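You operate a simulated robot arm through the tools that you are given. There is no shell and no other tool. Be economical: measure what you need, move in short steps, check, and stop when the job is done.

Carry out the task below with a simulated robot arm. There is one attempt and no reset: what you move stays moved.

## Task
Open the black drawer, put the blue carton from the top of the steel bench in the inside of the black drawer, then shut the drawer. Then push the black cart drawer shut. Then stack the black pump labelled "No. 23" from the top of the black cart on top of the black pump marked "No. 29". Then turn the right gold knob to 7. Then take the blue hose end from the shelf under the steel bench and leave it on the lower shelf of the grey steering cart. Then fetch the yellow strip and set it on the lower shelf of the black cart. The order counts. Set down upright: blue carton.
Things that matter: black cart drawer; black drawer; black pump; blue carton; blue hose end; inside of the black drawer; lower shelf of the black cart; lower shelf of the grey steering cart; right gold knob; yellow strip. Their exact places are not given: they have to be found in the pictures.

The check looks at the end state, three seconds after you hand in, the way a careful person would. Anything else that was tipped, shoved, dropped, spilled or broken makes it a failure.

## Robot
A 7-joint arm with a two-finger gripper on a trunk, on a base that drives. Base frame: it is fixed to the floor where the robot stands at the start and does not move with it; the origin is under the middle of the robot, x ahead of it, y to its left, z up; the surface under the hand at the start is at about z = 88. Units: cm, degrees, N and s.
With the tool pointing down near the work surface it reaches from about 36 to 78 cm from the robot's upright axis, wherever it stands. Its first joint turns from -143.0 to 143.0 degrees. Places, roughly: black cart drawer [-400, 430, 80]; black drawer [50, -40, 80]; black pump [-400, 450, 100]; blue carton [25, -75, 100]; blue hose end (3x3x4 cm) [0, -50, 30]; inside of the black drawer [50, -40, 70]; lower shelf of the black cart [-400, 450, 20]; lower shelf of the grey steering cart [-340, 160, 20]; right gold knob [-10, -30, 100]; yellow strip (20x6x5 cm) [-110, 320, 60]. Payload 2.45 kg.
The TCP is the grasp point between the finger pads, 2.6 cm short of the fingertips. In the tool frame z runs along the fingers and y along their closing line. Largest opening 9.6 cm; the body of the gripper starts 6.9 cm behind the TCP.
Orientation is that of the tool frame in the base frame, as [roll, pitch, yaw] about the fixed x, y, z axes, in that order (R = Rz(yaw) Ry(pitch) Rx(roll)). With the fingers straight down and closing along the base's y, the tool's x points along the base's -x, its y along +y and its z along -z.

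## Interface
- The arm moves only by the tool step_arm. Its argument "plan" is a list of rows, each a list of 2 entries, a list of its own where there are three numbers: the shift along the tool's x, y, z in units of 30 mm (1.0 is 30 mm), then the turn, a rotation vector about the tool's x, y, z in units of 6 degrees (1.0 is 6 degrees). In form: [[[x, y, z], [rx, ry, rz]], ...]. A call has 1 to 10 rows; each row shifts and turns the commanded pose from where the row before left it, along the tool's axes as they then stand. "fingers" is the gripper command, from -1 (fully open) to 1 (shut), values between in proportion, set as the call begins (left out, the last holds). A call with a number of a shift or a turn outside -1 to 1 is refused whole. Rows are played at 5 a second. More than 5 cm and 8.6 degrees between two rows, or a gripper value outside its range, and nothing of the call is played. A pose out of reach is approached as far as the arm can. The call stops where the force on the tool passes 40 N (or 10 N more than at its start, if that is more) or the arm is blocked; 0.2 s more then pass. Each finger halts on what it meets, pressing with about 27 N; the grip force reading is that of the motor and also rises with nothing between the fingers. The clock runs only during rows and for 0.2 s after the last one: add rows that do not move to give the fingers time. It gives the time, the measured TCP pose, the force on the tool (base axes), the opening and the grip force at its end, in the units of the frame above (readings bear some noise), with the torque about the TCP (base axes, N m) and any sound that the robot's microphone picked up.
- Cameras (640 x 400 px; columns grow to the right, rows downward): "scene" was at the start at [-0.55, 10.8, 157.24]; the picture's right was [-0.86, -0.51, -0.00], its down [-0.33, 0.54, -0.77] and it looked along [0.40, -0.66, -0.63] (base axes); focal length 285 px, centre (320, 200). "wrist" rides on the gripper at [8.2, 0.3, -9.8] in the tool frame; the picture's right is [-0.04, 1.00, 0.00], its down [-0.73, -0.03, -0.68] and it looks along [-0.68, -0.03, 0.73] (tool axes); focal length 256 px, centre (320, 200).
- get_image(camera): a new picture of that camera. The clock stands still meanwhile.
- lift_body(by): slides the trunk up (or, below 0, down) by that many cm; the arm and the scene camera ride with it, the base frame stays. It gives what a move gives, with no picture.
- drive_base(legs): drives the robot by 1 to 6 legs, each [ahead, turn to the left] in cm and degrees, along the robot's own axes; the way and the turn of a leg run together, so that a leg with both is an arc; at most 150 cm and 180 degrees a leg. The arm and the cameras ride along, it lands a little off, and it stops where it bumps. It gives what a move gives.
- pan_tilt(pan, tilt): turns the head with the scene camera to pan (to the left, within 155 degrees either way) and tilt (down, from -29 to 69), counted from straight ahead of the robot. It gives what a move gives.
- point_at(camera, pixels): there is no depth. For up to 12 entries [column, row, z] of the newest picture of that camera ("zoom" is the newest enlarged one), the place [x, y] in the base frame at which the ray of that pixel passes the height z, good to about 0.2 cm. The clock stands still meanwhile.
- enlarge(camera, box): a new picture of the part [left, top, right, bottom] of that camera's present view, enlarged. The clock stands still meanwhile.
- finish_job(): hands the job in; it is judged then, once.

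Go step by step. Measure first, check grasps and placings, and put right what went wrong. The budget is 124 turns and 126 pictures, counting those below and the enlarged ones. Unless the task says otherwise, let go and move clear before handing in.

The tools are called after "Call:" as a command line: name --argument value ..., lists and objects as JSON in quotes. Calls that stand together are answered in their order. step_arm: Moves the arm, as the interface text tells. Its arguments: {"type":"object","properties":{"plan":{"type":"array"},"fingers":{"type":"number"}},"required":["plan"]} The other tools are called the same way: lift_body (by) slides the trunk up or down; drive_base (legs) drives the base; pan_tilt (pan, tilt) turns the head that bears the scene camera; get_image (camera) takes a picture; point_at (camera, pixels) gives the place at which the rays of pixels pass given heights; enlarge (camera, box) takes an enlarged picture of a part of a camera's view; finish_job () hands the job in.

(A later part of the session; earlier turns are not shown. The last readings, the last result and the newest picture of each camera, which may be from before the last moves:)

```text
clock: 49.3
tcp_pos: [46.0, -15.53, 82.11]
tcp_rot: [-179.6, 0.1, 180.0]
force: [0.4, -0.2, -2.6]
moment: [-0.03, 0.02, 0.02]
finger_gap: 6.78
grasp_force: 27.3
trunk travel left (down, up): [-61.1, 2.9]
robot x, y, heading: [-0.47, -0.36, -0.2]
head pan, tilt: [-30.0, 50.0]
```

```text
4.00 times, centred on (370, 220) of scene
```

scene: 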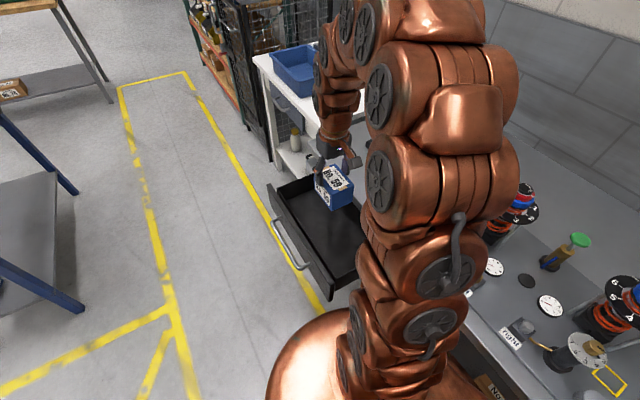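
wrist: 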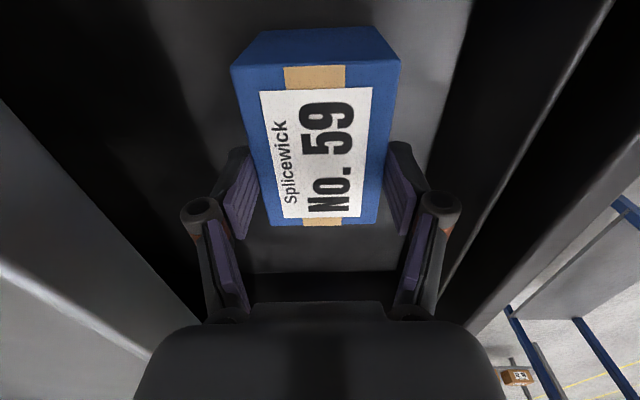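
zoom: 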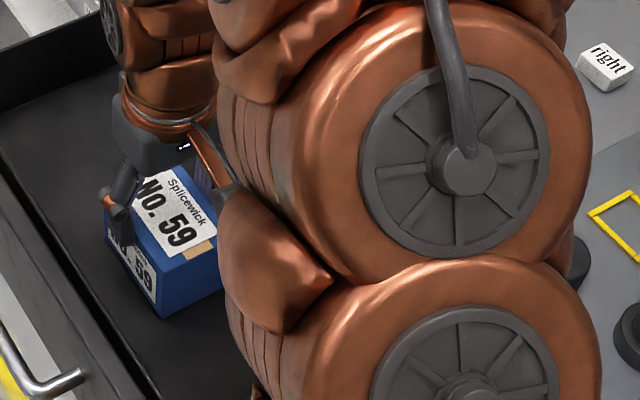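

Comparing carton size in the wrist pictures shows it slid about 5 cm down in the pads during the lift. So its bottom is now at ≈74, resting on the drawer floor, which fits. I'll lower a touch, release, and rise straight up.

Call:
step_arm --plan '[[[0, 0, 0.12], [0, 0, 0]], [[0, 0, 0], [0, 0, 0]]]'

Call:
step_arm --plan '[[[0, 0, 0], [0, 0, 0]], [[0, 0, 0], [0, 0, 0]], [[0, 0, 0], [0, 0, 0]], [[0, 0, -0.6], [0, 0, 0]], [[0, 0, -1], [0, 0, 0]], [[0, 0, -1], [0, 0, 0]], [[0, 0, -1], [0, 0, 0]], [[0, 0, -1], [0, 0, 0]], [[0, 0, -1], [0, 0, 0]], [[0, 0, -1], [0, 0, 0]]]' --fingers -0.7

Call:
get_image --camera "wrist"

Call:
get_image --camera "scene"

```text
clock: 49.9
tcp_pos: [46.27, -15.58, 82.01]
tcp_rot: [-179.4, 0.3, 180.0]
force: [0.1, 0.3, -2.0]
moment: [-0.02, -0.02, 0.01]
finger_gap: 6.77
grasp_force: 27.2
trunk travel left (down, up): [-61.1, 2.9]
robot x, y, heading: [0.29, 0.36, 0.2]
head pan, tilt: [-30.0, 50.0]
```

```text
clock: 52.1
tcp_pos: [46.28, -15.32, 101.75]
tcp_rot: [-179.4, 0.2, 180.0]
force: [-0.2, 0.1, 0.6]
moment: [0.0, -0.04, -0.04]
finger_gap: 8.15
grasp_force: 0.1
trunk travel left (down, up): [-61.1, 2.9]
robot x, y, heading: [-0.17, 0.12, -0.4]
head pan, tilt: [-30.0, 50.0]
```

```text
93 pictures are left
```

wrist: 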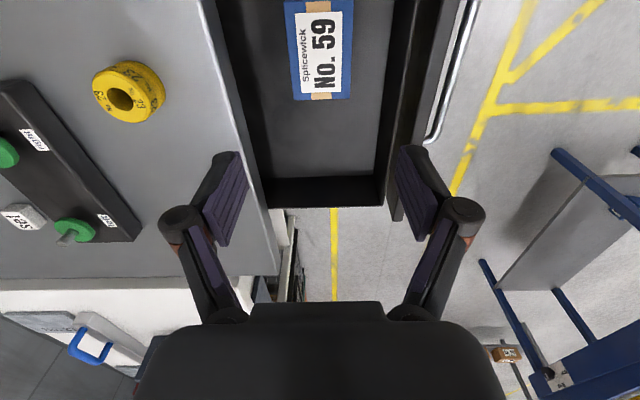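

```text
92 pictures are left
```

scene: 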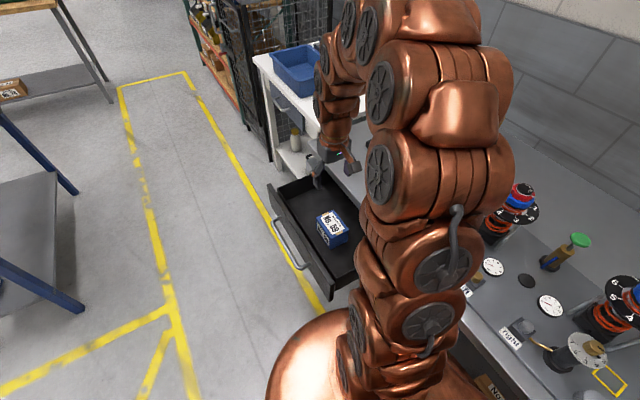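

The carton stands upright inside the drawer. I'll swing the hand back in front of the handle, horizontal, to push the drawer shut.

Call:
step_arm --plan '[[[0, 0.8, 0], [1, 0, 0]], [[0, 0.796, -0.084], [1, 0, 0]], [[0, 0.783, -0.166], [1, 0, 0]], [[0, 0.761, -0.247], [1, 0, 0]], [[0, 0.731, -0.325], [1, 0, 0]], [[0, 0.693, -0.4], [1, 0, 0]], [[0, 0.647, -0.47], [1, 0, 0]], [[0, 0.595, -0.535], [1, 0, 0]], [[0, 0.535, -0.595], [1, 0, 0]], [[0, 0.47, -0.647], [1, 0, 0]]]' --fingers -0.2

Call:
step_arm --plan '[[[0, 0.693, 0.4], [1, 0, 0]], [[0, 0.731, 0.325], [1, 0, 0]], [[0, 0.761, 0.247], [1, 0, 0]], [[0, 0.783, 0.166], [1, 0, 0]], [[0, 0.796, 0.084], [1, 0, 0]], [[0, 0.8, 0], [0, 0, 0]], [[0, 0.8, 0], [0, 0, 0]], [[0, 0.8, 0], [0, 0, 0]], [[0, 0.8, 0], [0, 0, 0]], [[0, 0.7, 0], [0, 0, 0]]]'

Call:
get_image --camera "wrist"

```text
clock: 54.3
tcp_pos: [46.31, 8.47, 101.69]
tcp_rot: [-119.3, 0.2, -179.9]
force: [0.4, -0.1, 0.9]
moment: [0.01, -0.01, 0.01]
finger_gap: 5.75
grasp_force: 0.0
trunk travel left (down, up): [-61.1, 2.9]
robot x, y, heading: [0.16, 0.02, -0.0]
head pan, tilt: [-30.0, 50.0]
```

```text
clock: 56.5
tcp_pos: [46.09, 8.49, 77.79]
tcp_rot: [-89.5, 0.1, 180.0]
force: [0.6, -0.6, 0.1]
moment: [0.01, -0.01, -0.03]
finger_gap: 5.75
grasp_force: 0.1
trunk travel left (down, up): [-61.1, 2.9]
robot x, y, heading: [0.41, 0.09, -0.1]
head pan, tilt: [-30.0, 50.0]
```

```text
91 pictures are left
```

wrist: 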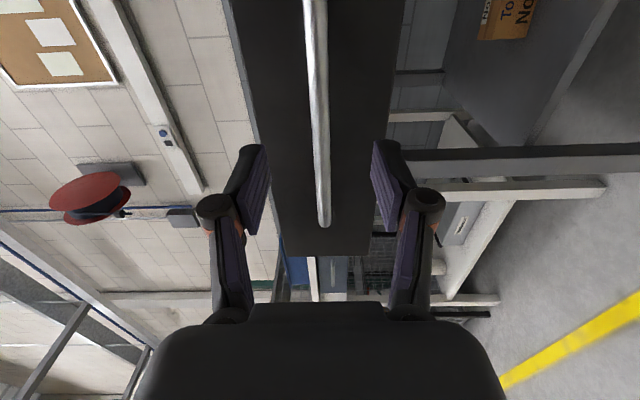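

The bar is centred again. I'll advance, grip and push in slow steps.

Call:
step_arm --plan '[[[0, 0, 0.9], [0, 0, 0]], [[0, 0, 0.9], [0, 0, 0]], [[0, 0, 0.85], [0, 0, 0]]]'

Call:
step_arm --plan '[[[0, -0.08, 0], [0, 0, 0]], [[0, 0, 0], [0, 0, 0]], [[0, 0, 0], [0, 0, 0]], [[0, 0, 0], [0, 0, 0]], [[0, 0, 0], [0, 0, 0]]]' --fingers 1

Call:
step_arm --plan '[[[0, 0, 0.3], [0, 0, 0]], [[0, 0, 0.4], [0, 0, 0]], [[0, 0, 0.4], [0, 0, 0]], [[0, 0, 0.4], [0, 0, 0]], [[0, 0, 0.4], [0, 0, 0]], [[0, 0, 0.4], [0, 0, 0]], [[0, 0, 0.4], [0, 0, 0]], [[0, 0, 0.4], [0, 0, 0]], [[0, 0, 0.4], [0, 0, 0]], [[0, 0, 0.4], [0, 0, 0]]]'

Call:
step_arm --plan '[[[0, 0, 0.4], [0, 0, 0]], [[0, 0, 0.4], [0, 0, 0]], [[0, 0, 0.4], [0, 0, 0]], [[0, 0, 0.4], [0, 0, 0]], [[0, 0, 0.4], [0, 0, 0]], [[0, 0, 0.4], [0, 0, 0]], [[0, 0, 0.4], [0, 0, 0]], [[0, 0, 0.3], [0, 0, 0]], [[0, 0, 0.3], [0, 0, 0]], [[0, 0, 0.2], [0, 0, 0]]]'

```text
clock: 57.3
tcp_pos: [46.1, 0.64, 77.88]
tcp_rot: [-89.4, 0.0, -180.0]
force: [-0.7, 1.0, 0.4]
moment: [-0.01, 0.0, 0.03]
finger_gap: 5.75
grasp_force: 0.0
trunk travel left (down, up): [-61.1, 2.9]
robot x, y, heading: [-0.19, 0.23, 0.2]
head pan, tilt: [-30.0, 50.0]
```

```text
clock: 58.5
tcp_pos: [45.98, 0.54, 77.91]
tcp_rot: [-89.6, 0.1, 180.0]
force: [-2.8, -0.7, -31.0]
moment: [0.08, 0.05, 0.57]
finger_gap: 1.24
grasp_force: 39.5
trunk travel left (down, up): [-61.1, 2.9]
robot x, y, heading: [-0.25, -0.03, -0.0]
head pan, tilt: [-30.0, 50.0]
```

```text
clock: 58.9
tcp_pos: [46.16, -0.08, 78.07]
tcp_rot: [-89.8, 0.1, 180.0]
force: [9.2, 0.9, -16.9]
moment: [0.03, 0.02, -0.84]
finger_gap: 1.25
grasp_force: 39.2
trunk travel left (down, up): [-61.1, 2.9]
robot x, y, heading: [-0.03, 0.07, 0.1]
head pan, tilt: [-30.0, 50.0]
stopped in row 1: the force on the tool passed its limit at 44 N (the readings are from after the stop); the commanded pose is now the measured one
```

```text
clock: 60.4
tcp_pos: [46.19, -7.88, 77.97]
tcp_rot: [-90.2, 0.2, -180.0]
force: [4.2, 0.8, -14.0]
moment: [0.12, 0.09, -0.81]
finger_gap: 1.26
grasp_force: 39.1
trunk travel left (down, up): [-61.1, 2.9]
robot x, y, heading: [0.16, 0.01, 0.1]
head pan, tilt: [-30.0, 50.0]
stopped in row 7: the force on the tool passed its limit at 42 N (the readings are from after the stop); the commanded pose is now the measured one
```

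The drawer is closing (14 cm to go); the stops are just force spikes from the gripped preload. I'll continue in smaller steps.

Call:
step_arm --plan '[[[0, 0.05, 0.25], [0, 0, 0]], [[0, 0, 0.3], [0, 0, 0]], [[0, 0, 0.3], [0, 0, 0]], [[0, 0, 0.3], [0, 0, 0]], [[0, 0, 0.3], [0, 0, 0]], [[0, 0, 0.3], [0, 0, 0]], [[0, 0, 0.3], [0, 0, 0]], [[0, 0, 0.3], [0, 0, 0]], [[0, 0, 0.3], [0, 0, 0]], [[0, 0, 0.3], [0, 0, 0]]]'

Call:
step_arm --plan '[[[0, 0, 0.3], [0, 0, 0]], [[0, 0, 0.3], [0, 0, 0]], [[0, 0, 0.3], [0, 0, 0]], [[0, 0, 0.3], [0, 0, 0]], [[0, 0, 0.3], [0, 0, 0]], [[0, 0, 0.3], [0, 0, 0]], [[0, 0, 0.2], [0, 0, 0]], [[0, 0, 0.2], [0, 0, 0]]]'

Call:
get_image --camera "wrist"

```text
clock: 62.6
tcp_pos: [46.1, -16.79, 78.01]
tcp_rot: [-89.6, 0.2, -180.0]
force: [21.5, -0.5, 16.7]
moment: [-0.04, 0.24, -0.95]
finger_gap: 1.28
grasp_force: 39.3
trunk travel left (down, up): [-61.1, 2.9]
robot x, y, heading: [-0.56, 0.02, 0.2]
head pan, tilt: [-30.0, 50.0]
```

```text
clock: 64.4
tcp_pos: [45.96, -23.13, 78.0]
tcp_rot: [-89.8, 0.1, -180.0]
force: [-3.4, 16.0, 10.3]
moment: [0.36, 0.11, -0.59]
finger_gap: 1.39
grasp_force: 38.7
trunk travel left (down, up): [-61.1, 2.9]
robot x, y, heading: [-0.11, 0.06, 0.0]
head pan, tilt: [-30.0, 50.0]
stopped in row 8: the force on the tool passed its limit at 47 N (the readings are from after the stop); the commanded pose is now the measured one
```

```text
90 pictures are left
```

wrist: 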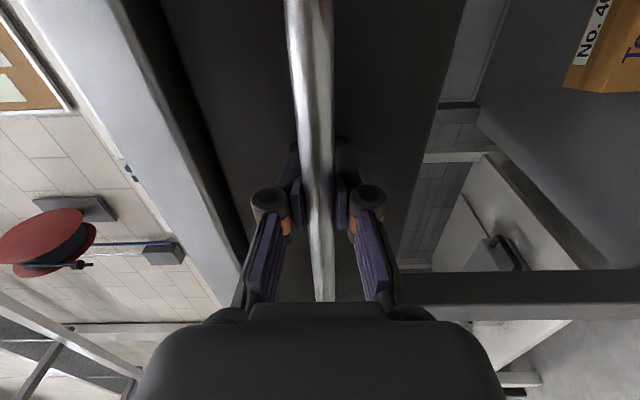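

The drawer hit its stop at y=-23: shut. I'll release, back off and rise, then survey the room.

Call:
step_arm --plan '[[[0, 0, 0], [0, 0, 0]], [[0, 0, 0], [0, 0, 0]], [[0, 0, -0.7], [0, 0, 0]], [[0, 0, -0.9], [0, 0, 0]], [[0, 0, -1], [0, 0, 0]], [[0, 0, -1], [0, 0, 0]], [[0, -1, -1], [0, 0, 0]], [[0, -1, -1], [0, 0, 0]], [[0, -1, -1], [0, 0, 0]], [[0, -1, -1], [0, 0, 0]]]' --fingers -0.3

Call:
step_arm --plan '[[[0, -1, 0], [-1, 0, 0]], [[0, -0.995, -0.105], [-1, 0, 0]], [[0, -0.978, -0.208], [-1, 0, 0]], [[0, -0.951, -0.309], [-1, 0, 0]], [[0, -0.914, -0.407], [-1, 0, 0]], [[0, -0.866, -0.5], [-1, 0, 0]], [[0, -0.809, -0.588], [-1, 0, 0]], [[0, -0.743, -0.669], [-1, 0, 0]], [[0, 0, 0], [-1, 0, 0]], [[0, 0, 0], [-1, 0, 0]]]'

Call:
pan_tilt --pan -40 --tilt 45

Call:
get_image --camera "scene"

Call:
pan_tilt --pan 60 --tilt 20

Call:
get_image --camera "scene"

Call:
pan_tilt --pan 140 --tilt 20

Call:
get_image --camera "scene"

```text
clock: 66.6
tcp_pos: [45.76, -0.12, 90.11]
tcp_rot: [-89.9, 0.1, 179.9]
force: [0.6, 0.2, -0.4]
moment: [-0.02, 0.02, -0.01]
finger_gap: 6.24
grasp_force: 0.0
trunk travel left (down, up): [-61.1, 2.9]
robot x, y, heading: [0.02, -0.16, 0.0]
head pan, tilt: [-30.0, 50.0]
```

```text
clock: 68.8
tcp_pos: [45.74, -0.22, 114.0]
tcp_rot: [-149.9, 0.0, 179.8]
force: [1.3, -0.3, -0.2]
moment: [-0.01, 0.05, 0.01]
finger_gap: 6.23
grasp_force: 0.1
trunk travel left (down, up): [-61.1, 2.9]
robot x, y, heading: [-0.1, 0.18, -0.0]
head pan, tilt: [-30.0, 50.0]
```

```text
clock: 69.6
tcp_pos: [45.83, -0.28, 113.92]
tcp_rot: [-149.8, 0.1, 179.9]
force: [0.5, 0.4, -0.7]
moment: [-0.01, -0.07, -0.01]
finger_gap: 6.21
grasp_force: 0.1
trunk travel left (down, up): [-61.1, 2.9]
robot x, y, heading: [0.2, -0.11, 0.0]
head pan, tilt: [-40.0, 45.0]
```

```text
89 pictures are left
```

scene: 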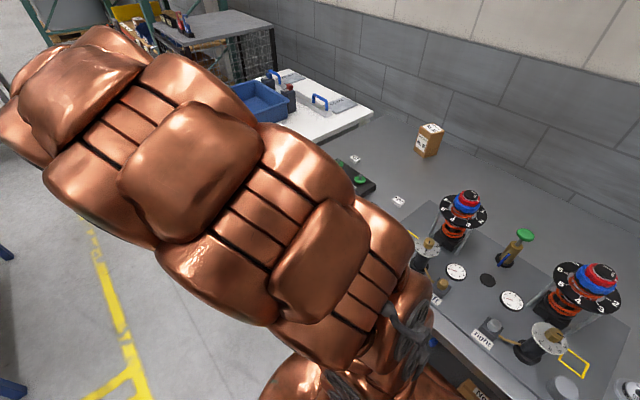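

```text
clock: 71.3
tcp_pos: [45.78, -0.23, 113.84]
tcp_rot: [-149.8, 0.1, 180.0]
force: [0.1, 0.0, 1.0]
moment: [-0.01, -0.02, 0.0]
finger_gap: 6.23
grasp_force: 0.0
trunk travel left (down, up): [-61.1, 2.9]
robot x, y, heading: [0.08, -0.0, 0.1]
head pan, tilt: [60.0, 20.0]
```

```text
88 pictures are left
```

scene: 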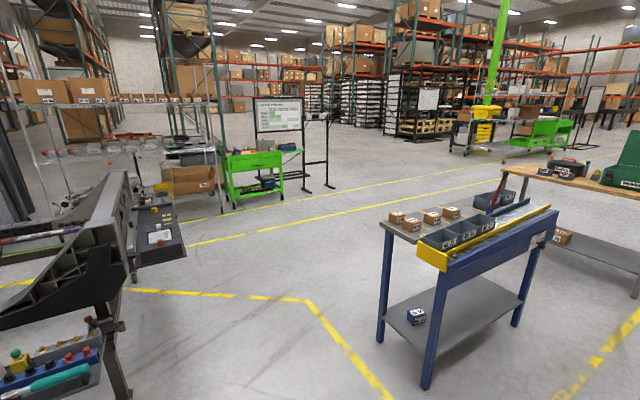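

```text
clock: 72.8
tcp_pos: [45.77, -0.2, 113.92]
tcp_rot: [-149.9, 0.1, 179.9]
force: [-0.1, -0.8, -1.2]
moment: [-0.01, 0.01, -0.02]
finger_gap: 6.24
grasp_force: 0.1
trunk travel left (down, up): [-61.1, 2.9]
robot x, y, heading: [-0.05, -0.3, -0.0]
head pan, tilt: [140.0, 20.0]
```

```text
87 pictures are left
```

scene: 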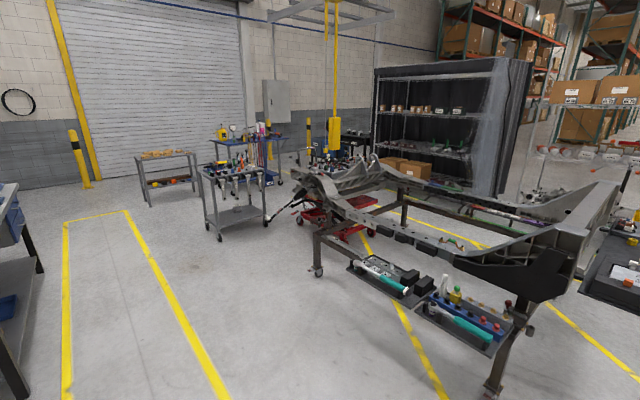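

The grey steering cart is probably at (235,195) and the black cart behind the vehicle frame. I'll zoom in on these regions.

Call:
enlarge --camera "scene" --box '[190, 100, 400, 240]'

Call:
enlarge --camera "scene" --box '[350, 160, 600, 330]'

Call:
point_at --camera "scene" --pixels '[[219, 238, 0], [266, 222, 0], [215, 218, 0], [308, 272, 0], [490, 392, 0], [70, 218, 0], [125, 212, 0], [68, 390, 0], [228, 395, 0]]'

```text
2.86 times, centred on (295, 170) of scene
```

zoom: 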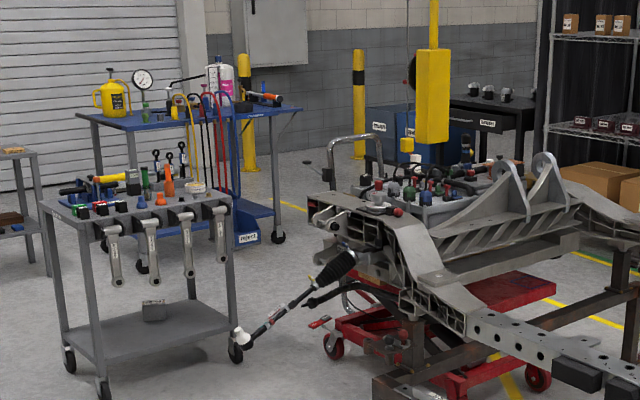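

```text
2.35 times, centred on (475, 245) of scene
```

zoom: 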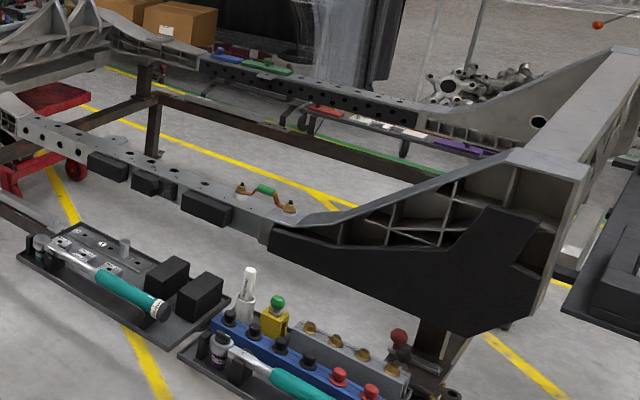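

```text
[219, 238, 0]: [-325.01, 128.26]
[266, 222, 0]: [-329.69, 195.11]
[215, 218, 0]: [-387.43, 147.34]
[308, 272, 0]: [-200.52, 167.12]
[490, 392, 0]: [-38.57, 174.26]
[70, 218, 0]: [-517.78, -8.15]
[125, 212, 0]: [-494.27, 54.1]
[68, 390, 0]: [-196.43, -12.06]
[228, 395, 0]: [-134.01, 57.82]
```

The grey steering cart's feet are at about (-325,128)…(-387,147). The black cart with pumps is behind it near the blue cart. I'll drive to about (-200,45) and look from there.

Call:
drive_base --legs '[[0, 167], [100, 0], [105, 0]]'

Call:
pan_tilt --pan -30 --tilt 22

Call:
get_image --camera "scene"

Call:
pan_tilt --pan 30 --tilt 22

Call:
get_image --camera "scene"

```text
clock: 76.5
tcp_pos: [21.82, 39.98, 113.62]
tcp_rot: [-152.1, 0.4, -113.9]
force: [-0.2, -1.0, -1.5]
moment: [0.02, 0.06, 0.03]
finger_gap: 6.26
grasp_force: 0.1
trunk travel left (down, up): [-61.1, 2.9]
robot x, y, heading: [-1.68, 0.22, 64.4]
head pan, tilt: [140.0, 20.0]
stopped in leg 1: the robot was blocked; the commanded pose is now the measured one
```

```text
clock: 79.0
tcp_pos: [21.39, 40.07, 113.68]
tcp_rot: [-152.0, 0.2, -113.8]
force: [-0.4, -0.5, -0.2]
moment: [0.0, 0.02, 0.0]
finger_gap: 6.24
grasp_force: 0.1
trunk travel left (down, up): [-61.1, 2.9]
robot x, y, heading: [-1.67, 0.07, 64.8]
head pan, tilt: [-30.0, 22.0]
```

```text
84 pictures are left
```

scene: 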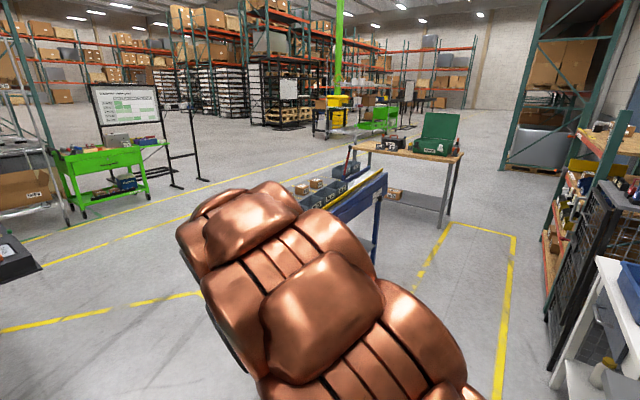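

```text
clock: 80.3
tcp_pos: [21.46, 40.16, 113.63]
tcp_rot: [-152.0, 0.2, -113.8]
force: [0.1, 0.2, -0.1]
moment: [-0.01, -0.03, -0.02]
finger_gap: 6.26
grasp_force: 0.0
trunk travel left (down, up): [-61.1, 2.9]
robot x, y, heading: [-1.57, -0.0, 64.5]
head pan, tilt: [30.0, 22.0]
```

```text
83 pictures are left
```

scene: 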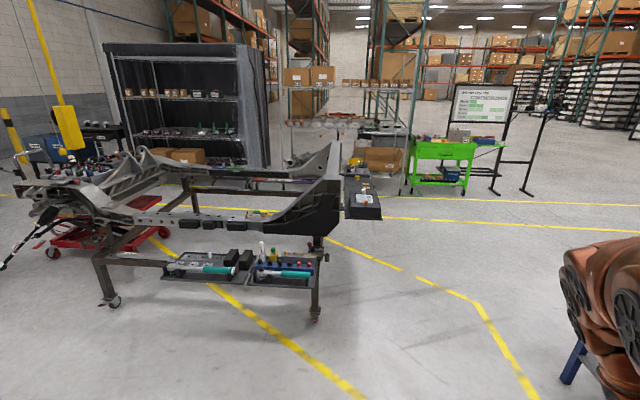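

The turn was blocked at 64.5°. The nearest things ahead are over 100 cm off, so it is the base's rear corner against the bench. I'll drive forward 30 cm away from the bench first, then turn on.

Call:
drive_base --legs '[[30, 0], [0, 102]]'

Call:
pan_tilt --pan 90 --tilt 35

Call:
get_image --camera "scene"

```text
clock: 86.7
tcp_pos: [-32.04, 42.07, 113.64]
tcp_rot: [-152.1, 0.4, -11.8]
force: [-0.2, -0.1, -0.9]
moment: [0.02, 0.02, -0.01]
finger_gap: 6.25
grasp_force: 0.1
trunk travel left (down, up): [-61.1, 2.9]
robot x, y, heading: [11.71, 28.37, 166.7]
head pan, tilt: [30.0, 22.0]
```

```text
clock: 88.0
tcp_pos: [-32.11, 42.19, 113.69]
tcp_rot: [-152.2, 0.4, -11.8]
force: [-0.6, -0.5, 0.1]
moment: [-0.01, 0.01, -0.01]
finger_gap: 6.23
grasp_force: 0.0
trunk travel left (down, up): [-61.1, 2.9]
robot x, y, heading: [11.73, 28.23, 166.4]
head pan, tilt: [90.0, 35.0]
```

```text
82 pictures are left
```

scene: 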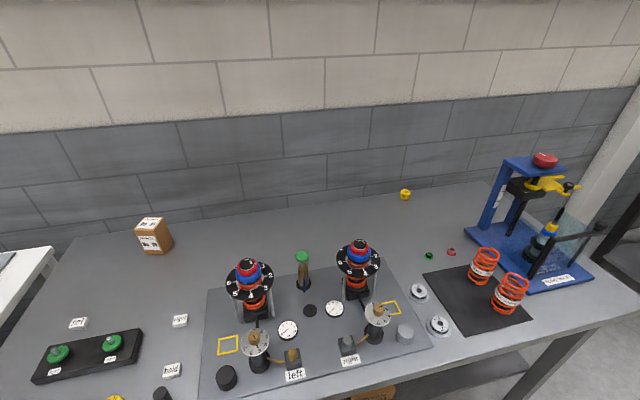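

The bench is undisturbed. Driving on toward (-197,79).

Call:
drive_base --legs '[[105, 0], [105, 0]]'

Call:
pan_tilt --pan -45 --tilt 25

Call:
get_image --camera "scene"

Call:
pan_tilt --pan 8 --tilt 25

Call:
get_image --camera "scene"

```text
clock: 98.6
tcp_pos: [-239.31, 94.26, 113.63]
tcp_rot: [-152.3, 0.3, -12.8]
force: [0.1, -0.2, 0.3]
moment: [-0.01, 0.0, -0.02]
finger_gap: 6.26
grasp_force: 0.1
trunk travel left (down, up): [-61.1, 2.9]
robot x, y, heading: [-195.86, 79.34, 165.7]
head pan, tilt: [90.0, 35.0]
```

```text
clock: 100.8
tcp_pos: [-239.37, 94.23, 113.71]
tcp_rot: [-152.2, 0.4, -12.8]
force: [-0.9, -0.5, 0.2]
moment: [0.0, 0.02, 0.01]
finger_gap: 6.23
grasp_force: 0.0
trunk travel left (down, up): [-61.1, 2.9]
robot x, y, heading: [-196.12, 79.52, 165.8]
head pan, tilt: [-45.0, 25.0]
```

```text
81 pictures are left
```

scene: 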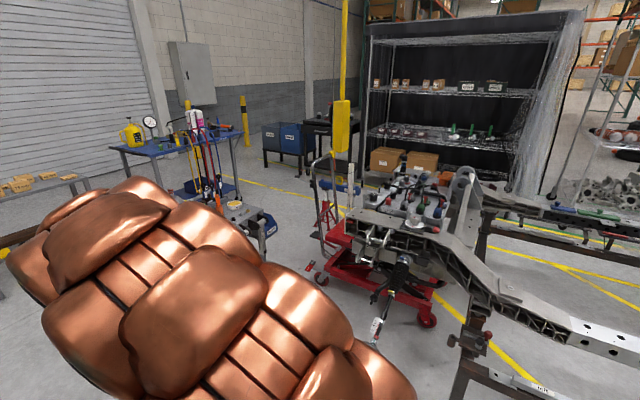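

```text
clock: 102.0
tcp_pos: [-239.31, 94.1, 113.73]
tcp_rot: [-152.2, 0.4, -12.7]
force: [-0.4, 0.4, 0.4]
moment: [-0.01, 0.0, -0.01]
finger_gap: 6.25
grasp_force: 0.1
trunk travel left (down, up): [-61.1, 2.9]
robot x, y, heading: [-195.47, 79.37, 165.7]
head pan, tilt: [8.0, 25.0]
```

```text
80 pictures are left
```

scene: 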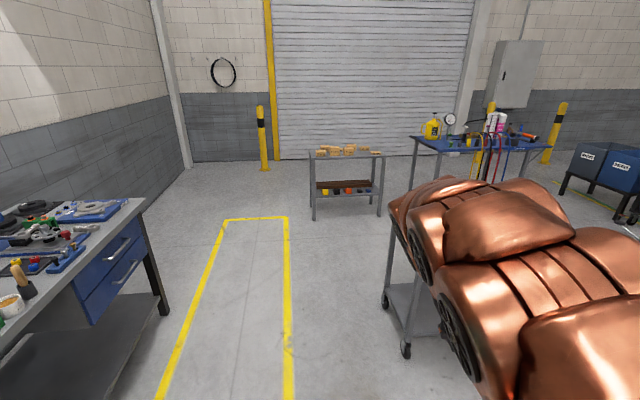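

The black cart stands at image-1 pixel (325,125), between the blue bins and the rack. I'll take that view again to measure the passage.

Call:
pan_tilt --pan -48 --tilt 20

Call:
enlarge --camera "scene" --box '[170, 80, 490, 280]'

```text
clock: 103.2
tcp_pos: [-239.28, 94.1, 113.57]
tcp_rot: [-152.1, 0.5, -12.7]
force: [-0.1, 0.4, 0.5]
moment: [0.03, -0.01, 0.04]
finger_gap: 6.21
grasp_force: 0.2
trunk travel left (down, up): [-61.1, 2.9]
robot x, y, heading: [-195.83, 79.38, 165.9]
head pan, tilt: [-48.0, 20.0]
```

```text
2.00 times, centred on (330, 180) of scene
```

zoom: 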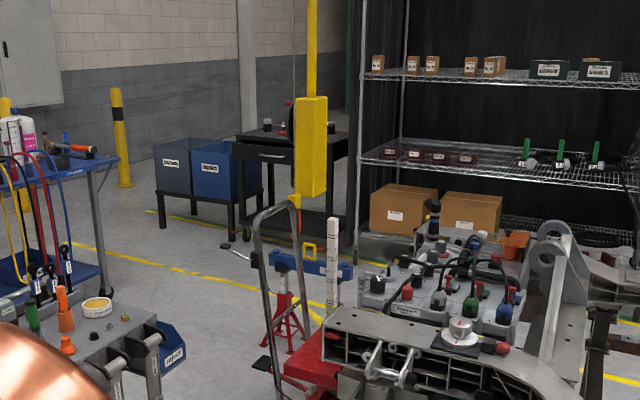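

Call:
point_at --camera "zoom" --pixels '[[245, 238, 0], [334, 240, 0], [162, 228, 0], [232, 236, 0], [110, 288, 0], [240, 255, 0], [238, 143, 98], [350, 133, 98], [262, 165, 80], [125, 185, 0], [300, 350, 0], [245, 143, 88]]'

Call:
enlarge --camera "scene" --box '[270, 120, 370, 210]'

```text
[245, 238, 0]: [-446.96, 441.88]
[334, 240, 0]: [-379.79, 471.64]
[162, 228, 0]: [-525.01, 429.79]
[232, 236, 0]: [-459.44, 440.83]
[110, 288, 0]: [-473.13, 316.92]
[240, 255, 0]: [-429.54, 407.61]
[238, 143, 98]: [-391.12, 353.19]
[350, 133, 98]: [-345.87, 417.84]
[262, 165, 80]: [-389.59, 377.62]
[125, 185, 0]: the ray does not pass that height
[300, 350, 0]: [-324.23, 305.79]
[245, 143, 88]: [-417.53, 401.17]
```

```text
4.44 times, centred on (320, 165) of scene
```

zoom: 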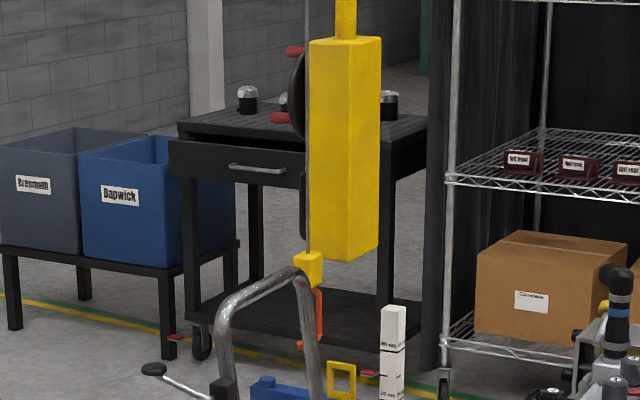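

The drawer front of the black cart faces us and sticks out. The direct gap is tight by the red lift, so I'll measure the route west of the grey cart.

Call:
pan_tilt --pan 0 --tilt 25

Call:
get_image --camera "scene"

```text
clock: 104.4
tcp_pos: [-239.27, 94.06, 113.63]
tcp_rot: [-152.1, 0.3, -12.6]
force: [-0.3, 0.1, 1.2]
moment: [-0.04, 0.01, 0.01]
finger_gap: 6.26
grasp_force: 0.1
trunk travel left (down, up): [-61.1, 2.9]
robot x, y, heading: [-195.98, 79.65, 165.9]
head pan, tilt: [0.0, 25.0]
```

```text
77 pictures are left
```

scene: 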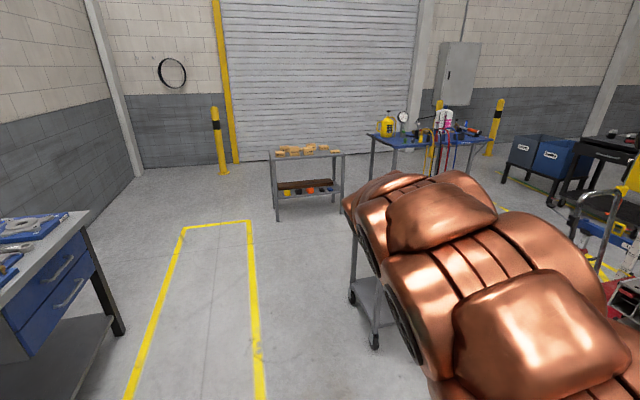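

Call:
point_at --camera "scene" --pixels '[[374, 342, 0], [352, 298, 0], [277, 220, 0], [342, 203, 0], [371, 178, 0], [122, 335, 0], [248, 222, 0], [603, 262, 0]]'

Call:
drive_base --legs '[[0, 14], [125, 0], [125, 0]]'

```text
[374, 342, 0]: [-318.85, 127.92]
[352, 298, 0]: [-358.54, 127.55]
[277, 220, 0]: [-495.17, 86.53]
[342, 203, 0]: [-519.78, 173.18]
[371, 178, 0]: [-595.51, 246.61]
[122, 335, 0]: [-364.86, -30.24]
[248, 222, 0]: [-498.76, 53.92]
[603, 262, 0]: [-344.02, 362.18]
```

```text
clock: 117.8
tcp_pos: [-499.35, 90.16, 113.56]
tcp_rot: [-152.2, 0.4, -0.1]
force: [-0.7, 0.4, -0.2]
moment: [0.0, 0.0, -0.01]
finger_gap: 6.24
grasp_force: 0.1
trunk travel left (down, up): [-61.1, 2.9]
robot x, y, heading: [-453.94, 85.08, 178.2]
head pan, tilt: [0.0, 25.0]
```

I stopped right at the small shelf (its foot at (-495,86)) without contact. I'll back off 20 cm, turn to face +y, and drive up to y≈235.

Call:
drive_base --legs '[[-22, 0], [0, -88], [140, 0]]'

Call:
pan_tilt --pan 0 --tilt 28

Call:
get_image --camera "scene"

```text
clock: 130.0
tcp_pos: [-419.66, 270.46, 113.68]
tcp_rot: [-152.3, 0.4, -90.6]
force: [0.2, -0.8, 0.0]
moment: [0.03, -0.01, 0.03]
finger_gap: 6.22
grasp_force: 0.0
trunk travel left (down, up): [-61.1, 2.9]
robot x, y, heading: [-425.09, 224.69, 87.8]
head pan, tilt: [0.0, 25.0]
```

```text
clock: 130.6
tcp_pos: [-419.71, 270.35, 113.68]
tcp_rot: [-152.2, 0.4, -90.6]
force: [0.5, -0.4, 0.0]
moment: [-0.02, -0.01, -0.02]
finger_gap: 6.2
grasp_force: 0.0
trunk travel left (down, up): [-61.1, 2.9]
robot x, y, heading: [-424.86, 224.9, 87.9]
head pan, tilt: [0.0, 28.0]
```

```text
76 pictures are left
```

scene: 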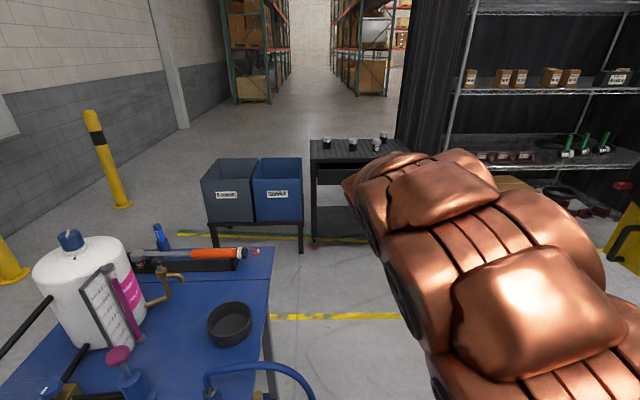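

The black cart is ahead with its left front corner near (312,160) and foot (313,243). I'll measure it.

Call:
enlarge --camera "scene" --box '[280, 110, 440, 250]'

Call:
point_at --camera "scene" --pixels '[[313, 242, 0], [214, 248, 0], [301, 252, 0], [310, 141, 90], [311, 162, 88], [275, 270, 85], [268, 395, 60], [400, 315, 0], [370, 240, 0], [610, 250, 0]]'

```text
2.86 times, centred on (360, 180) of scene
```

zoom: 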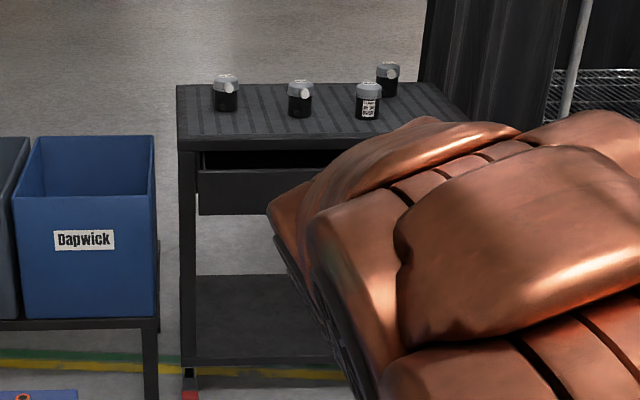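

```text
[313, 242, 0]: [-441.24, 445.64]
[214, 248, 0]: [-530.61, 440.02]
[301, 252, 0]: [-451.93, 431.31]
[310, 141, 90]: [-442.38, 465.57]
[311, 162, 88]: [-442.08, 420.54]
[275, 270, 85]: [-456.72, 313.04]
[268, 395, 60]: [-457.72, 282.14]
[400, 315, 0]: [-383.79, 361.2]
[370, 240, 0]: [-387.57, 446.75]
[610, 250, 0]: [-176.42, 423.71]
```

The cart's front left foot is at (-441,446), with four pumps on top. I'll drive to about (-412,355) and get a cleaner view.

Call:
drive_base --legs '[[0, -3], [130, 0], [0, 5]]'

Call:
get_image --camera "wrist"

Call:
pan_tilt --pan 10 --tilt 40

Call:
get_image --camera "scene"

```text
clock: 138.2
tcp_pos: [-408.14, 402.5, 113.76]
tcp_rot: [-152.3, 0.4, -89.2]
force: [0.3, -0.5, 1.0]
moment: [-0.02, -0.03, -0.02]
finger_gap: 6.26
grasp_force: 0.0
trunk travel left (down, up): [-61.1, 2.9]
robot x, y, heading: [-412.15, 357.07, 89.5]
head pan, tilt: [0.0, 28.0]
```

```text
74 pictures are left
```

wrist: 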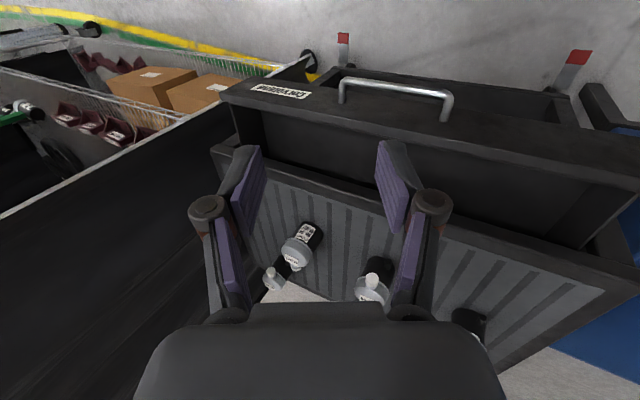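

```text
clock: 138.9
tcp_pos: [-408.14, 402.48, 113.75]
tcp_rot: [-152.2, 0.5, -89.2]
force: [-0.1, 0.3, 0.1]
moment: [-0.03, -0.01, 0.01]
finger_gap: 6.25
grasp_force: 0.1
trunk travel left (down, up): [-61.1, 2.9]
robot x, y, heading: [-412.46, 356.7, 89.4]
head pan, tilt: [10.0, 40.0]
```

```text
73 pictures are left
```

scene: 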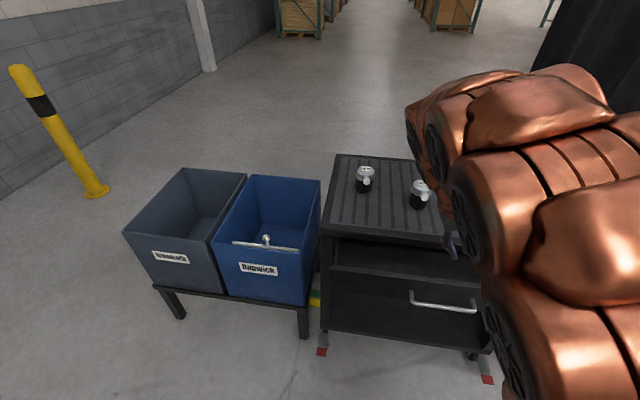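

Now both views show the drawer (handle scene (410–477,300)) and pumps. I'll triangulate the handle, cart top and pumps.

Call:
point_at --camera "scene" --pixels '[[323, 235, 88], [336, 155, 88], [443, 245, 88], [412, 292, 80], [476, 310, 80], [412, 292, 77], [476, 310, 77], [332, 268, 84], [368, 168, 92], [420, 187, 92]]'

Call:
point_at --camera "wrist" --pixels '[[342, 85, 80], [450, 97, 80], [342, 85, 77], [450, 97, 77], [240, 90, 84], [590, 290, 88], [222, 150, 88], [308, 232, 92], [375, 290, 92], [470, 320, 92]]'

Call:
enlarge --camera "wrist" --box '[220, 170, 500, 345]'

```text
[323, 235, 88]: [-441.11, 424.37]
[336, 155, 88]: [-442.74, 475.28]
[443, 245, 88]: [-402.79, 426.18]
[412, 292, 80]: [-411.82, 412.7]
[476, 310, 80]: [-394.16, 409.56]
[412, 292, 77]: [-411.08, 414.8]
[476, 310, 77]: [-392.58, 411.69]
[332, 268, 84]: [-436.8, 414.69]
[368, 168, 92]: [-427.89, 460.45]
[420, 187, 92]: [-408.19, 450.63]
```

```text
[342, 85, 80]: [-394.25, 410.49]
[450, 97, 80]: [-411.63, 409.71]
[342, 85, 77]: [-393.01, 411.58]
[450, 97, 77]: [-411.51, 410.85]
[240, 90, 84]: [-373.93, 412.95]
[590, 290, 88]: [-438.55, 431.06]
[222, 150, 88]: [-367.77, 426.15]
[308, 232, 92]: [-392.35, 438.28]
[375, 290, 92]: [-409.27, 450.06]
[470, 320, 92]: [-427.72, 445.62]
```

```text
2.29 times, centred on (360, 258) of wrist
```

zoom: 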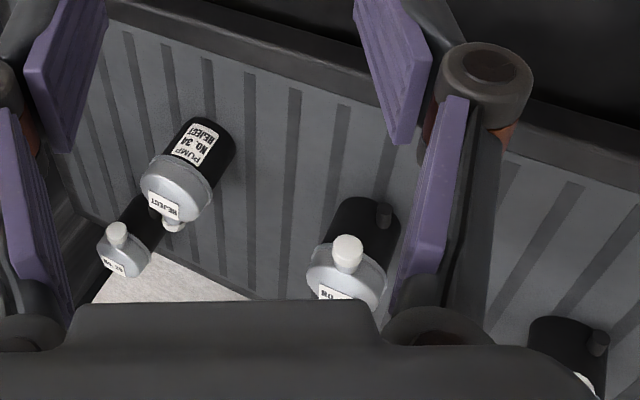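

The handle is at x≈-411…-394, y≈411, z≈79; cart top edge at y≈425. I'll point the closed fingers straight down, just in front of the handle, and check before pushing.

Call:
step_arm --plan '[[[-0.1, -0.324, 0.172], [-0.93, 0, 0]], [[-0.1, -0.339, 0.14], [-0.93, 0, 0]], [[-0.1, -0.351, 0.106], [-0.93, 0, 0]], [[-0.1, -0.36, 0.071], [-0.93, 0, 0]], [[-0.1, -0.365, 0.036], [-0.93, 0, 0]], [[0, 0, 1], [0, 0, 0]], [[0, 0, 1], [0, 0, 0]], [[0, 0, 1], [0, 0, 0]], [[0, 0, 1], [0, 0, 0]], [[0, 0, 1], [0, 0, 0]]]' --fingers 1

Call:
get_image --camera "wrist"

```text
clock: 141.1
tcp_pos: [-402.39, 403.98, 98.52]
tcp_rot: [180.0, 0.4, -89.2]
force: [-0.2, -0.8, -0.2]
moment: [0.0, 0.0, 0.02]
finger_gap: 0.0
grasp_force: 26.9
trunk travel left (down, up): [-61.1, 2.9]
robot x, y, heading: [-412.12, 356.9, 89.2]
head pan, tilt: [10.0, 40.0]
```

```text
71 pictures are left
```

wrist: 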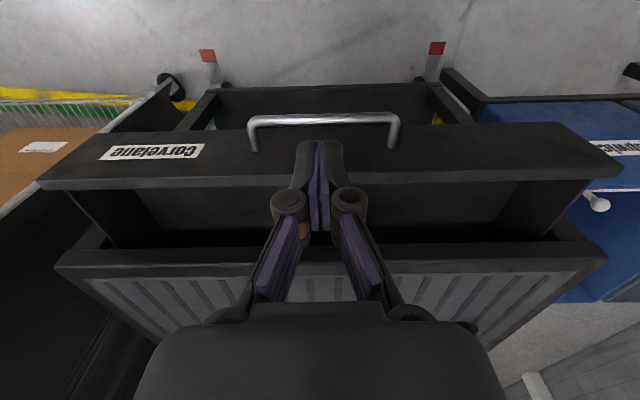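

Aligned with the handle. I'll descend to z≈79 and push forward slowly.

Call:
step_arm --plan '[[[0.3, 0, 1], [0, 0, 0]], [[0, 0, 1], [0, 0, 0]], [[0, 0, 1], [0, 0, 0]], [[0, 0, 1], [0, 0, 0]], [[0, 0, 1], [0, 0, 0]], [[0, 0, 1], [0, 0, 0]], [[0, 0, 0.5], [0, 0, 0]]]'

Call:
step_arm --plan '[[[-0.6, 0, 0], [0, 0, 0]], [[-0.6, 0, 0], [0, 0, 0]], [[-0.5, 0, 0], [0, 0, 0]], [[-0.4, 0, 0], [0, 0, 0]], [[-0.4, 0, 0], [0, 0, 0]], [[-0.4, 0, 0], [0, 0, 0]], [[-0.4, 0, 0], [0, 0, 0]], [[-0.4, 0, 0], [0, 0, 0]], [[-0.4, 0, 0], [0, 0, 0]], [[-0.4, 0, 0], [0, 0, 0]]]'

Call:
get_image --camera "scene"

Call:
get_image --camera "wrist"

```text
clock: 142.7
tcp_pos: [-402.29, 403.23, 79.15]
tcp_rot: [180.0, 0.4, -89.2]
force: [0.1, -0.4, 0.4]
moment: [0.0, -0.01, -0.03]
finger_gap: 0.0
grasp_force: 26.3
trunk travel left (down, up): [-61.1, 2.9]
robot x, y, heading: [-412.39, 356.68, 89.3]
head pan, tilt: [10.0, 40.0]
```

```text
clock: 144.9
tcp_pos: [-402.83, 417.03, 79.38]
tcp_rot: [-179.9, 0.6, -89.2]
force: [0.2, 0.3, 0.5]
moment: [0.03, 0.01, 0.0]
finger_gap: 0.01
grasp_force: 28.8
trunk travel left (down, up): [-61.1, 2.9]
robot x, y, heading: [-411.91, 356.73, 89.4]
head pan, tilt: [10.0, 40.0]
```

```text
70 pictures are left
```

scene: 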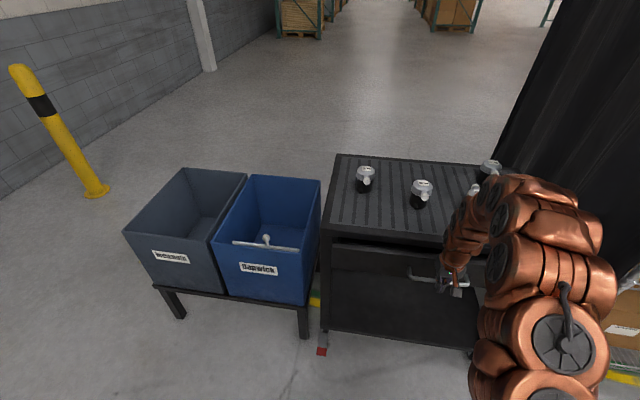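

```text
69 pictures are left
```

wrist: 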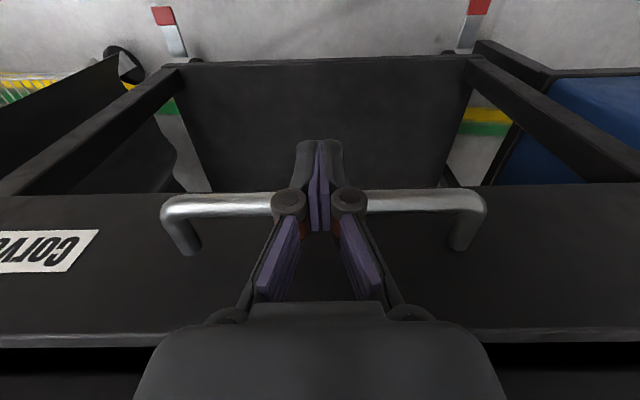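

The drawer is moving in with little force. I'll keep pushing until it stops.

Call:
step_arm --plan '[[[-0.3, 0, 0], [0, 0, 0]], [[-0.3, 0, 0], [0, 0, 0]], [[-0.3, 0, 0], [0, 0, 0]], [[-0.3, 0, 0], [0, 0, 0]], [[-0.3, 0, 0], [0, 0, 0]], [[-0.3, 0, 0], [0, 0, 0]], [[-0.3, 0, 0], [0, 0, 0]], [[-0.3, 0, 0], [0, 0, 0]], [[-0.3, 0, 0], [0, 0, 0]], [[-0.3, 0, 0], [0, 0, 0]]]'

Call:
get_image --camera "wrist"

```text
clock: 146.1
tcp_pos: [-402.81, 420.74, 79.16]
tcp_rot: [179.8, -0.5, -89.3]
force: [-0.5, -13.3, 1.7]
moment: [-0.05, 0.23, 0.0]
finger_gap: 0.61
grasp_force: 27.8
trunk travel left (down, up): [-61.1, 2.9]
robot x, y, heading: [-412.18, 356.7, 88.8]
head pan, tilt: [10.0, 40.0]
stopped in row 6: the force on the tool passed its limit at 51 N (the readings are from after the stop); the commanded pose is now the measured one
```

```text
68 pictures are left
```

wrist: 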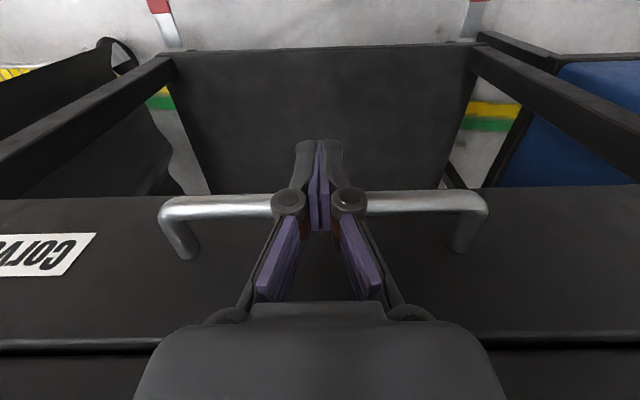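

Stopped at 51 N: cart drawer shut. I'll back off, raise the hand, and drive 32 cm closer to reach the pumps.

Call:
step_arm --plan '[[[1, 0, 0], [0, 0, 0]], [[1, 0, 0], [0, 0, 0]], [[0.8, 0, 0], [0, 0, 0]], [[0, 0, -1], [0, 0, 0]], [[0, 0, -1], [0, 0, 0]], [[0, 0, -1], [0, 0, 0]], [[0, 0, -1], [0, 0, 0]], [[0, 0, -1], [0, 0, 0]], [[0, 0, -1], [0, 0, 0]], [[0, 0, -1], [0, 0, 0]]]'

Call:
step_arm --plan '[[[0, 0, -1], [0, 0, 0]], [[0, 0, -1], [0, 0, 0]], [[0, 0, -1], [0, 0, 0]], [[0, 0, -1], [0, 0, 0]], [[0, 0, -1], [0, 0, 0]], [[0, 0, -1], [0, 0, 0]], [[0, 0, -1], [0, 0, 0]]]' --fingers -1

Call:
drive_base --legs '[[32, 0]]'

Call:
get_image --camera "wrist"

Call:
pan_tilt --pan 12 --tilt 50

Call:
get_image --camera "scene"

```text
clock: 148.3
tcp_pos: [-402.43, 412.56, 100.46]
tcp_rot: [179.7, -0.4, -89.2]
force: [0.3, 1.5, -0.8]
moment: [0.0, 0.0, -0.03]
finger_gap: 0.01
grasp_force: 28.2
trunk travel left (down, up): [-61.1, 2.9]
robot x, y, heading: [-411.94, 356.86, 89.4]
head pan, tilt: [10.0, 40.0]
```

```text
clock: 149.9
tcp_pos: [-402.52, 413.21, 121.19]
tcp_rot: [179.9, -0.4, -89.3]
force: [-0.3, -0.4, 0.1]
moment: [-0.01, 0.02, 0.01]
finger_gap: 9.59
grasp_force: 0.0
trunk travel left (down, up): [-61.1, 2.9]
robot x, y, heading: [-412.35, 356.61, 89.3]
head pan, tilt: [10.0, 40.0]
```

```text
clock: 152.1
tcp_pos: [-402.3, 444.69, 121.23]
tcp_rot: [179.8, -0.4, -88.9]
force: [1.3, -0.7, 1.0]
moment: [0.01, -0.02, -0.02]
finger_gap: 9.6
grasp_force: 0.1
trunk travel left (down, up): [-61.1, 2.9]
robot x, y, heading: [-411.78, 388.31, 89.6]
head pan, tilt: [10.0, 40.0]
```

```text
67 pictures are left
```

wrist: 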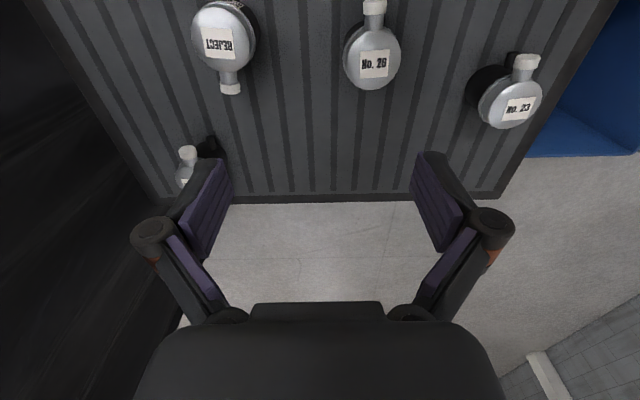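

```text
clock: 152.8
tcp_pos: [-402.38, 444.73, 121.15]
tcp_rot: [179.9, -0.3, -89.0]
force: [-0.2, 0.1, 0.6]
moment: [-0.02, -0.05, 0.0]
finger_gap: 9.61
grasp_force: 0.0
trunk travel left (down, up): [-61.1, 2.9]
robot x, y, heading: [-411.59, 388.41, 89.3]
head pan, tilt: [12.0, 50.0]
```

```text
66 pictures are left
```

scene: 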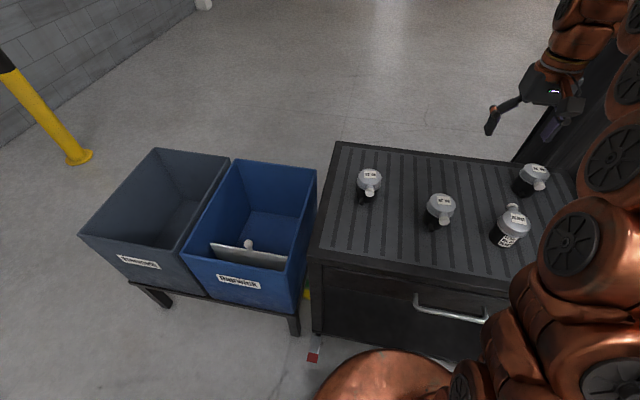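

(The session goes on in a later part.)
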